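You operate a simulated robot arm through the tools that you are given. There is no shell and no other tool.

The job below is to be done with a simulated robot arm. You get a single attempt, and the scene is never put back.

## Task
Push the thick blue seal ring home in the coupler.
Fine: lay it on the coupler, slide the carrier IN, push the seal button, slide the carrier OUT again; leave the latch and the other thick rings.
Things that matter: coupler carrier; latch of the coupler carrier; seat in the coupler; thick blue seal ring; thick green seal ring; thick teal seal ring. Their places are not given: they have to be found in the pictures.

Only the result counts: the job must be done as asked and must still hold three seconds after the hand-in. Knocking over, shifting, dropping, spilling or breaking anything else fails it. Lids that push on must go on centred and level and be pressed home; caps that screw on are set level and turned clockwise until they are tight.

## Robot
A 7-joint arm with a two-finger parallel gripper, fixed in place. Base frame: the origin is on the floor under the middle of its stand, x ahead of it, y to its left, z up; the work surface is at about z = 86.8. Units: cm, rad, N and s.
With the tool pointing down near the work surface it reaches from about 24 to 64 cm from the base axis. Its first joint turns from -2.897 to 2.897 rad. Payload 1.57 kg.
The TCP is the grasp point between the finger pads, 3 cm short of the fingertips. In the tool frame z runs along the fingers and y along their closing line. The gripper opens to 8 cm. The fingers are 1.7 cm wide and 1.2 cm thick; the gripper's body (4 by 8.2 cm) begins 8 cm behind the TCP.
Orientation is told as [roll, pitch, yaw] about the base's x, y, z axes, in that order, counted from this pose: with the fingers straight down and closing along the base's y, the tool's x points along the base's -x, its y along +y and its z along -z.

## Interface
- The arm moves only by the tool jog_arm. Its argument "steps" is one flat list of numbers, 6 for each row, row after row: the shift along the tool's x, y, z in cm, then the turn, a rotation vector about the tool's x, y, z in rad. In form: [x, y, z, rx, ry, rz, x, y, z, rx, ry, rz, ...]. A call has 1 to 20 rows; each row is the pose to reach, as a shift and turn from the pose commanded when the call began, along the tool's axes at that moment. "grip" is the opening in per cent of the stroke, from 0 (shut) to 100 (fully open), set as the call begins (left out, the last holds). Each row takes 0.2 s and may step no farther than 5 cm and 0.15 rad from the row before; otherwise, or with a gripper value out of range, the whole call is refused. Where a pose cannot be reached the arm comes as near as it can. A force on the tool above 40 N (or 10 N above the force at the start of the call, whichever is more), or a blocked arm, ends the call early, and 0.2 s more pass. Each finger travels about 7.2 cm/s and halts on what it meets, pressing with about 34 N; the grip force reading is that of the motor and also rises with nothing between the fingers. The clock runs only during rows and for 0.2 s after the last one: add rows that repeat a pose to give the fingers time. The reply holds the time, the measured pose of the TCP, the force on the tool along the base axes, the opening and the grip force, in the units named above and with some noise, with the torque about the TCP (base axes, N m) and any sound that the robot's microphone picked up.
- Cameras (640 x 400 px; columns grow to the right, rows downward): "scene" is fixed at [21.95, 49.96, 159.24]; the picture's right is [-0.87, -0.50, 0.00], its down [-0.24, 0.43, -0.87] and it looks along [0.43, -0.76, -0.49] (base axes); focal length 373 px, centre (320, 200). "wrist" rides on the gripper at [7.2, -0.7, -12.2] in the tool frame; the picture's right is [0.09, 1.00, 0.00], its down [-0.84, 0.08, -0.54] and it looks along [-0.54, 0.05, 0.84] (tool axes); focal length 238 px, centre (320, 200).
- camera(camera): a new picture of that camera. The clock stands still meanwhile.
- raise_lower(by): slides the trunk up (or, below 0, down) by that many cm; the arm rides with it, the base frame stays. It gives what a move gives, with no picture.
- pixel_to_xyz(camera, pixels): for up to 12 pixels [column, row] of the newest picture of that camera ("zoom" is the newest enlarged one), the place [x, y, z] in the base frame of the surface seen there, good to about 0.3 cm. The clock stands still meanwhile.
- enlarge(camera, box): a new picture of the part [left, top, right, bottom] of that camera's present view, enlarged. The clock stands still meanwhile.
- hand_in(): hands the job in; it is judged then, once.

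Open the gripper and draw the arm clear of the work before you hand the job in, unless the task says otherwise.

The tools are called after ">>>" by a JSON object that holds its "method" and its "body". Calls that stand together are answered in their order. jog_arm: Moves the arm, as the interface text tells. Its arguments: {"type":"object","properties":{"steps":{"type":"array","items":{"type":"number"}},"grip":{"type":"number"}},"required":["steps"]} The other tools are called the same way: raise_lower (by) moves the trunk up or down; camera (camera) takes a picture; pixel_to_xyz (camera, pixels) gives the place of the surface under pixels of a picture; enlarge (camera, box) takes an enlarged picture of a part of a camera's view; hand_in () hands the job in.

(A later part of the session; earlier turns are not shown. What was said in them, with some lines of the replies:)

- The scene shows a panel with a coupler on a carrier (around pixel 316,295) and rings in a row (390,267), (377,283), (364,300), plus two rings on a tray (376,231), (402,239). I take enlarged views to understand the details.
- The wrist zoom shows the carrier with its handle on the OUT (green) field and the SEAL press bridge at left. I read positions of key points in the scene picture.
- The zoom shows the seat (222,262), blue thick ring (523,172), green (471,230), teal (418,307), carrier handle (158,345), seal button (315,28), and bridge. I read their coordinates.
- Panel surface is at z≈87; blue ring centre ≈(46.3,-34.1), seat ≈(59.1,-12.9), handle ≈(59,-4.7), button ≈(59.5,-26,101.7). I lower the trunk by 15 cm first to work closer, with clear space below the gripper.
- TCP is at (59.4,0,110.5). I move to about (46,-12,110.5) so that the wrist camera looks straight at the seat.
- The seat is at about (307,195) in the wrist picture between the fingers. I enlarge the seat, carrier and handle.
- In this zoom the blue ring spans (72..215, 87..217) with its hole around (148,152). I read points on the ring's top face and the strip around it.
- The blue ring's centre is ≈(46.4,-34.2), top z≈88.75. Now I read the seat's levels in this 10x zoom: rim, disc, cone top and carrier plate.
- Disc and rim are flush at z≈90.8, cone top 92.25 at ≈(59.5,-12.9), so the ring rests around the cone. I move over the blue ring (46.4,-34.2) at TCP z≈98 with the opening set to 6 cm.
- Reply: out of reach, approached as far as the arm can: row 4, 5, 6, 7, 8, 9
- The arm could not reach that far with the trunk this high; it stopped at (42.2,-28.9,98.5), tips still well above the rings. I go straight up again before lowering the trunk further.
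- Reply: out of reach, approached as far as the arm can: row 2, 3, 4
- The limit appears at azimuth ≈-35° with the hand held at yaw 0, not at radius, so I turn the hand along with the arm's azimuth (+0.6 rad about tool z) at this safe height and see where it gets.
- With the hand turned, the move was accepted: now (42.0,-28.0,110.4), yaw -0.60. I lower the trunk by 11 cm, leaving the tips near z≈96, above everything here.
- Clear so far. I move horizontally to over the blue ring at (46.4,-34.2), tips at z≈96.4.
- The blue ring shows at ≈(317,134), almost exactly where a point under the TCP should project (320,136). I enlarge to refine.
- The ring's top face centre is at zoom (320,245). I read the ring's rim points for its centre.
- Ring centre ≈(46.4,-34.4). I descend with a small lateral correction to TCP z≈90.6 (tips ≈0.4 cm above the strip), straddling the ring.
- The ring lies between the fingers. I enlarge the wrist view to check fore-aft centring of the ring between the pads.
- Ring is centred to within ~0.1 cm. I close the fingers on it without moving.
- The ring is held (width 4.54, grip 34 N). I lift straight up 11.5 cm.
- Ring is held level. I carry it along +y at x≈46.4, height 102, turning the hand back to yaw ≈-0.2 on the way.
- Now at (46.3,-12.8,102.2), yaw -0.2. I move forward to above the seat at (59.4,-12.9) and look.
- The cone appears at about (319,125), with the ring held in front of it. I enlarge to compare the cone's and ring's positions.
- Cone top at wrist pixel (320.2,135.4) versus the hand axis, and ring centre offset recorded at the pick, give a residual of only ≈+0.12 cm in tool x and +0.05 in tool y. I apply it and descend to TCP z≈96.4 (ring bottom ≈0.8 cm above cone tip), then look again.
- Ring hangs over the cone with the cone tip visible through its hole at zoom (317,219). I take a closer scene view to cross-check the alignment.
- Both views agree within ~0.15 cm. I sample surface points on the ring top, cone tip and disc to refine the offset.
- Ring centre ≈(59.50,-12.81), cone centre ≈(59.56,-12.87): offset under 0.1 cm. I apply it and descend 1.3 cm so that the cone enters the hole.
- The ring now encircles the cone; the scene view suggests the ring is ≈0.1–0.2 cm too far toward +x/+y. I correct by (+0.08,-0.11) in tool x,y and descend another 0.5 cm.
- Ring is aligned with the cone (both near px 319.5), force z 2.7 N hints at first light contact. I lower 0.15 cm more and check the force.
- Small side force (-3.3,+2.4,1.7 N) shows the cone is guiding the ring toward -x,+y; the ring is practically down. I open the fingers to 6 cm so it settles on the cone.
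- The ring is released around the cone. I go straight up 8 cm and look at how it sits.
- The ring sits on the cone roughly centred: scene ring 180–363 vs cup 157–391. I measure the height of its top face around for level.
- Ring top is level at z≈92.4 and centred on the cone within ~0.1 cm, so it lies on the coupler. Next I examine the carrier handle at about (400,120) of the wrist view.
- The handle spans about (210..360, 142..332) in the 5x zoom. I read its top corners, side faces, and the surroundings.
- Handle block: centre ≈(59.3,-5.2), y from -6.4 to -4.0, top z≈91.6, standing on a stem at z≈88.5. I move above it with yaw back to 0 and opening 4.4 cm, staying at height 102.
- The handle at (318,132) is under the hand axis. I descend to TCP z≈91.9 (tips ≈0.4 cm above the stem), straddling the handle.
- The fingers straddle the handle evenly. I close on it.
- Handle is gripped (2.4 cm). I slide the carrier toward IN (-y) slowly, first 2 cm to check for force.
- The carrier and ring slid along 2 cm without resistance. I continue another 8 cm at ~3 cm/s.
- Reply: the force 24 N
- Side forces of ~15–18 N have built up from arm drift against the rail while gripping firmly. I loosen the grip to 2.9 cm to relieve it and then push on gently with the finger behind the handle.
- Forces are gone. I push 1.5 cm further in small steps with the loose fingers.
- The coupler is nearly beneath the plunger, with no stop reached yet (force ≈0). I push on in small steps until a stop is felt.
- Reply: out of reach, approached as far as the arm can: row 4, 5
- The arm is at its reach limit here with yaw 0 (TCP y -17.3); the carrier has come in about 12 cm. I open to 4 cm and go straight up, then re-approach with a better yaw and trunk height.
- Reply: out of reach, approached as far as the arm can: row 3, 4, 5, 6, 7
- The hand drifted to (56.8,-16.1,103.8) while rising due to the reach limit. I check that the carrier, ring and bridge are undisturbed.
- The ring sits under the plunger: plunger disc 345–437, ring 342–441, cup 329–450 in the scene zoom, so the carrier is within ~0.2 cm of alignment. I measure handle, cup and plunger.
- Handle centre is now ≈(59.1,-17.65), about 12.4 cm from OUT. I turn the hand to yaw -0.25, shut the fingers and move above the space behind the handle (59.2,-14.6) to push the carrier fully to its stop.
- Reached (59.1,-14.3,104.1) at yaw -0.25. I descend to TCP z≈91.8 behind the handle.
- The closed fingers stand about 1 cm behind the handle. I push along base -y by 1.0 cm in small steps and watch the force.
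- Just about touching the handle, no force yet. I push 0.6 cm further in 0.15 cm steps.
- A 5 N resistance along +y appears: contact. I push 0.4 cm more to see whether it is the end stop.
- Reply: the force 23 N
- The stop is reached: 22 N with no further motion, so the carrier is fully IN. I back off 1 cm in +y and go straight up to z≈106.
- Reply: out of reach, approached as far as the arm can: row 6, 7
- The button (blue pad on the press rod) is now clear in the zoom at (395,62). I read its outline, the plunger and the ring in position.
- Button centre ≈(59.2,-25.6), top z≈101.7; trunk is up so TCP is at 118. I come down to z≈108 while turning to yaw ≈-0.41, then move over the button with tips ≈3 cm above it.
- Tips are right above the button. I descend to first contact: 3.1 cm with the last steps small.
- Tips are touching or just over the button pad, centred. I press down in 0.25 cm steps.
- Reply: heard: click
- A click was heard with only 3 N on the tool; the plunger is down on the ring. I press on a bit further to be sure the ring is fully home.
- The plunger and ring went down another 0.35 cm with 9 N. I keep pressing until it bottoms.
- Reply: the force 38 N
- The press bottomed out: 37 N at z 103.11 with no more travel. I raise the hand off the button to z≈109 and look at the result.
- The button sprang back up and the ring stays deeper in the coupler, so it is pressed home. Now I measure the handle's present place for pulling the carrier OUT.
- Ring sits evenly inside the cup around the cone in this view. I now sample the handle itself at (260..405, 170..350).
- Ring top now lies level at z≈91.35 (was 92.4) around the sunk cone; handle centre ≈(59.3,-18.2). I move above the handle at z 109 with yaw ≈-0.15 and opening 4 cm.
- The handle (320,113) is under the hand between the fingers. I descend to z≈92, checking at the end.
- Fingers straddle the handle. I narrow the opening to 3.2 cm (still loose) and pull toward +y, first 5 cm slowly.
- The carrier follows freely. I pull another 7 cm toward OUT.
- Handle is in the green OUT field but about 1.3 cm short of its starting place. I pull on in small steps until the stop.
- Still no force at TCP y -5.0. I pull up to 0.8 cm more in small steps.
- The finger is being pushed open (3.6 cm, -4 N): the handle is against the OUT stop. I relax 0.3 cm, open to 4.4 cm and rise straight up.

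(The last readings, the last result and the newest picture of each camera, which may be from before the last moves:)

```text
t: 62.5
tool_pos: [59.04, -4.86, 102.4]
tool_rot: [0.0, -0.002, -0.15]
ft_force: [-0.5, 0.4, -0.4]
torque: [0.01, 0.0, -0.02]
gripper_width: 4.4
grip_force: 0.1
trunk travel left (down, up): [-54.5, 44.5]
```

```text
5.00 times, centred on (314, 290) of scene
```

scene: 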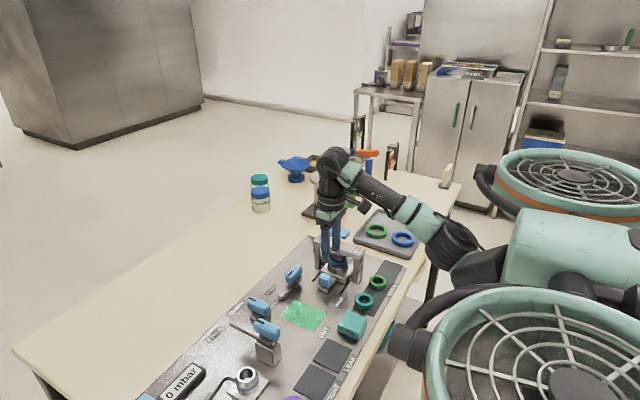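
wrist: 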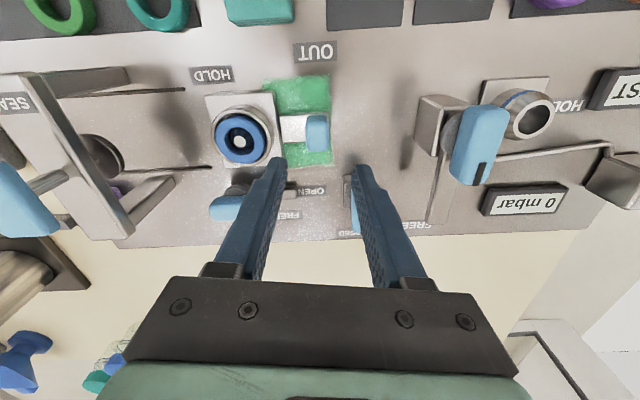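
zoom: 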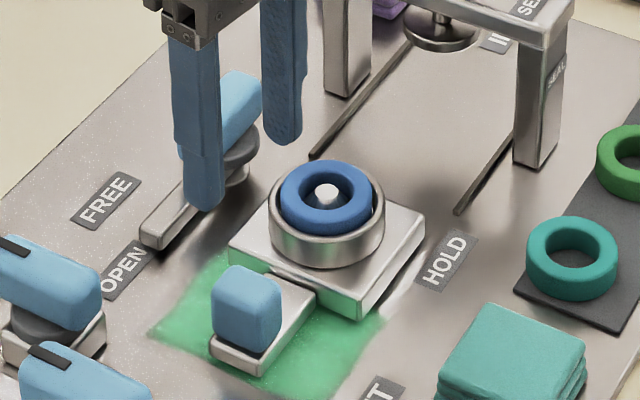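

The carrier is back on OUT and the ring sits in the cup. I measure the handle and ring heights for level and final position.

>>> {"method": "pixel_to_xyz", "body": {"camera": "zoom", "pixels": [[245, 278], [225, 290], [270, 290], [245, 320], [295, 185], [355, 185], [325, 165], [327, 217], [300, 205], [352, 205], [327, 190], [275, 215]]}}

>>> {"method": "enlarge", "body": {"camera": "wrist", "box": [192, 85, 352, 185]}}

>>> {"method": "pixel_to_xyz", "body": {"camera": "zoom", "pixels": [[112, 210], [283, 210], [195, 130], [195, 300], [135, 155], [255, 270], [135, 270], [255, 155], [193, 218], [195, 105], [90, 200], [320, 200]]}}

>>> {"method": "pixel_to_xyz", "body": {"camera": "zoom", "pixels": [[470, 150], [520, 150], [470, 240], [515, 240], [495, 190], [400, 180], [195, 105], [298, 230], [310, 210], [80, 210], [85, 250], [300, 170]]}}

```text
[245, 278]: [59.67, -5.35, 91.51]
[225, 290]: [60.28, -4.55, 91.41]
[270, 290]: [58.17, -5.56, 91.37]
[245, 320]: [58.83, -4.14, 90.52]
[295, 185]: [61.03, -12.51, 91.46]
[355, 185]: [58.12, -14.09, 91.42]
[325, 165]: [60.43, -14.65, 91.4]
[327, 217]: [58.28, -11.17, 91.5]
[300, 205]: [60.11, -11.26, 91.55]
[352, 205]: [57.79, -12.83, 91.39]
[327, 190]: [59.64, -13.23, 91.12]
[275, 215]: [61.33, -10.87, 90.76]
```

```text
4.00 times, centred on (272, 135) of wrist
```

zoom: 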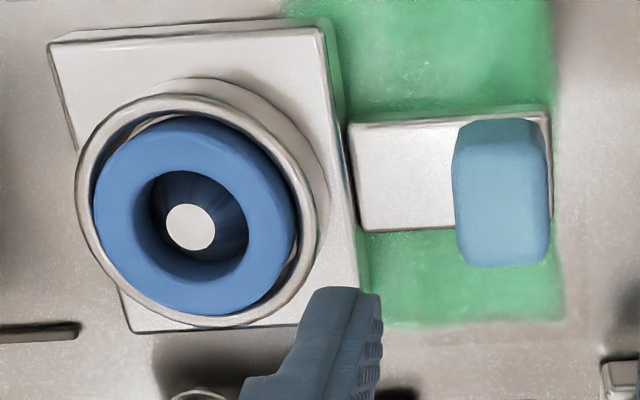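

```text
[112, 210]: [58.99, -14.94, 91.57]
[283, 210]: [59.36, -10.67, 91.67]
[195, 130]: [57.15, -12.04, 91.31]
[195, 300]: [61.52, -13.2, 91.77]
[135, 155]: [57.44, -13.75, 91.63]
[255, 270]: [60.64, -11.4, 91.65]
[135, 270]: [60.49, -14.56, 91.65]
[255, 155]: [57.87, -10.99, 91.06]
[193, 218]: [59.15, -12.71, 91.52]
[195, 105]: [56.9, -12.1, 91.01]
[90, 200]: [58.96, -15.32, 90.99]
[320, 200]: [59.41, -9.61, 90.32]
```

```text
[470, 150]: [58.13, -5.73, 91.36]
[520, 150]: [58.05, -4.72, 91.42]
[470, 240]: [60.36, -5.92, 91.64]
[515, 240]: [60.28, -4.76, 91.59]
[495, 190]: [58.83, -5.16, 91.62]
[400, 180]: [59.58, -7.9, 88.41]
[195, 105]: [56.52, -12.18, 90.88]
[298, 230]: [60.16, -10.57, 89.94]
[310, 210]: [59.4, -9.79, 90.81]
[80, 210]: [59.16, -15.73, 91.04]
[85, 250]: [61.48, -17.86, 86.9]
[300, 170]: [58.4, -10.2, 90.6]
```

Handle is back at (59.2,-5.25) as at the start, and the ring top is level at z≈91.45 inside the cup. I open the gripper and draw the arm up and back, clear of the work.

>>> {"method": "jog_arm", "body": {"steps": [0, 0, -4, 0, 0, 0, 0, 0, -8, 0, 0, 0, 3.5, 0.5, -10, 0, 0, 0, 7, 1, -10, 0, 0, 0, 10.5, 1.6, -10, 0, 0, 0, 10.5, 1.6, -10, 0, 0, 0], "grip": 100}}

>>> {"method": "camera", "body": {"camera": "scene"}}

>>> {"method": "enlarge", "body": {"camera": "scene", "box": [220, 220, 420, 345]}}

```text
t: 64.0
tool_pos: [48.86, -1.76, 112.15]
tool_rot: [0.0, -0.003, -0.15]
ft_force: [0.0, -1.3, -0.5]
torque: [-0.01, -0.01, 0.06]
gripper_width: 7.98
grip_force: 0.1
trunk travel left (down, up): [-54.5, 44.5]
```

```text
taken
```

scene: 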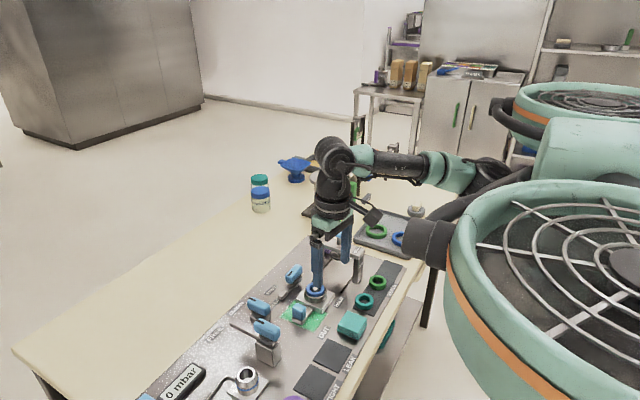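

```text
3.20 times, centred on (320, 282) of scene
```

zoom: 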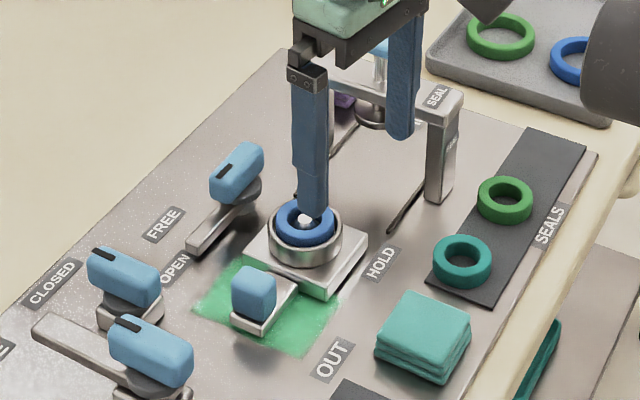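

Carrier, handle (253,292), levers and other rings match the first picture. I raise the trunk to move the arm well clear and take a last look at the ring.

>>> {"method": "raise_lower", "body": {"by": 15}}

>>> {"method": "enlarge", "body": {"camera": "scene", "box": [240, 220, 400, 320]}}

>>> {"method": "camera", "body": {"camera": "wrist"}}

```text
t: 65.7
tool_pos: [48.98, -1.68, 126.97]
tool_rot: [0.0, -0.001, -0.15]
ft_force: [1.1, 0.1, -0.3]
torque: [-0.01, -0.03, -0.01]
gripper_width: 7.99
grip_force: 0.0
trunk travel left (down, up): [-69.5, 29.5]
```

```text
4.00 times, centred on (320, 270) of scene
```

zoom: 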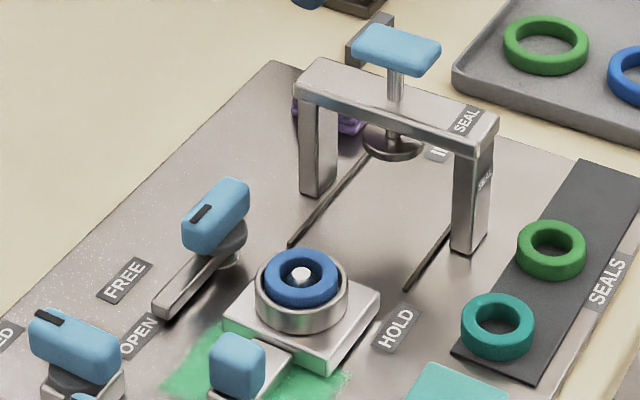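

```text
taken
```

wrist: 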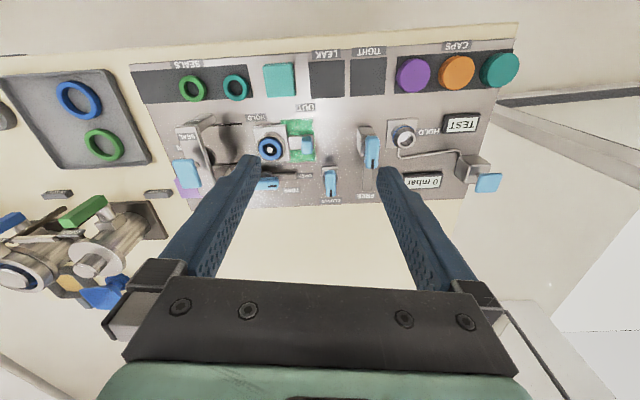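

The blue ring sits centred and level in the coupler at zoom (301,278). The carrier is OUT, the latch and the green and teal rings are untouched, and the arm is clear with the gripper open. I hand the job in.

>>> {"method": "hand_in", "body": {}}

```text
The job is handed in.
```

I pressed the thick blue seal ring home in the coupler and handed the job in. The reply only confirmed receipt, so I don't know how it was judged.

- **Ring:** it went onto the coupler and under the press. Pushing the seal button gave a click, and it bottomed out at 37 N. The ring sank about 1 cm and stayed there when the button came back up. In the last pictures it sits centred and level, within measuring error.
- **Carrier:** I pushed it IN to its stop and pulled it back OUT to its stop. The handle measured within about 0.1 cm of where it started.
- **Everything else:** the last pictures show the latch and the thick green and teal rings where they started. The arm finished well clear with the gripper open.
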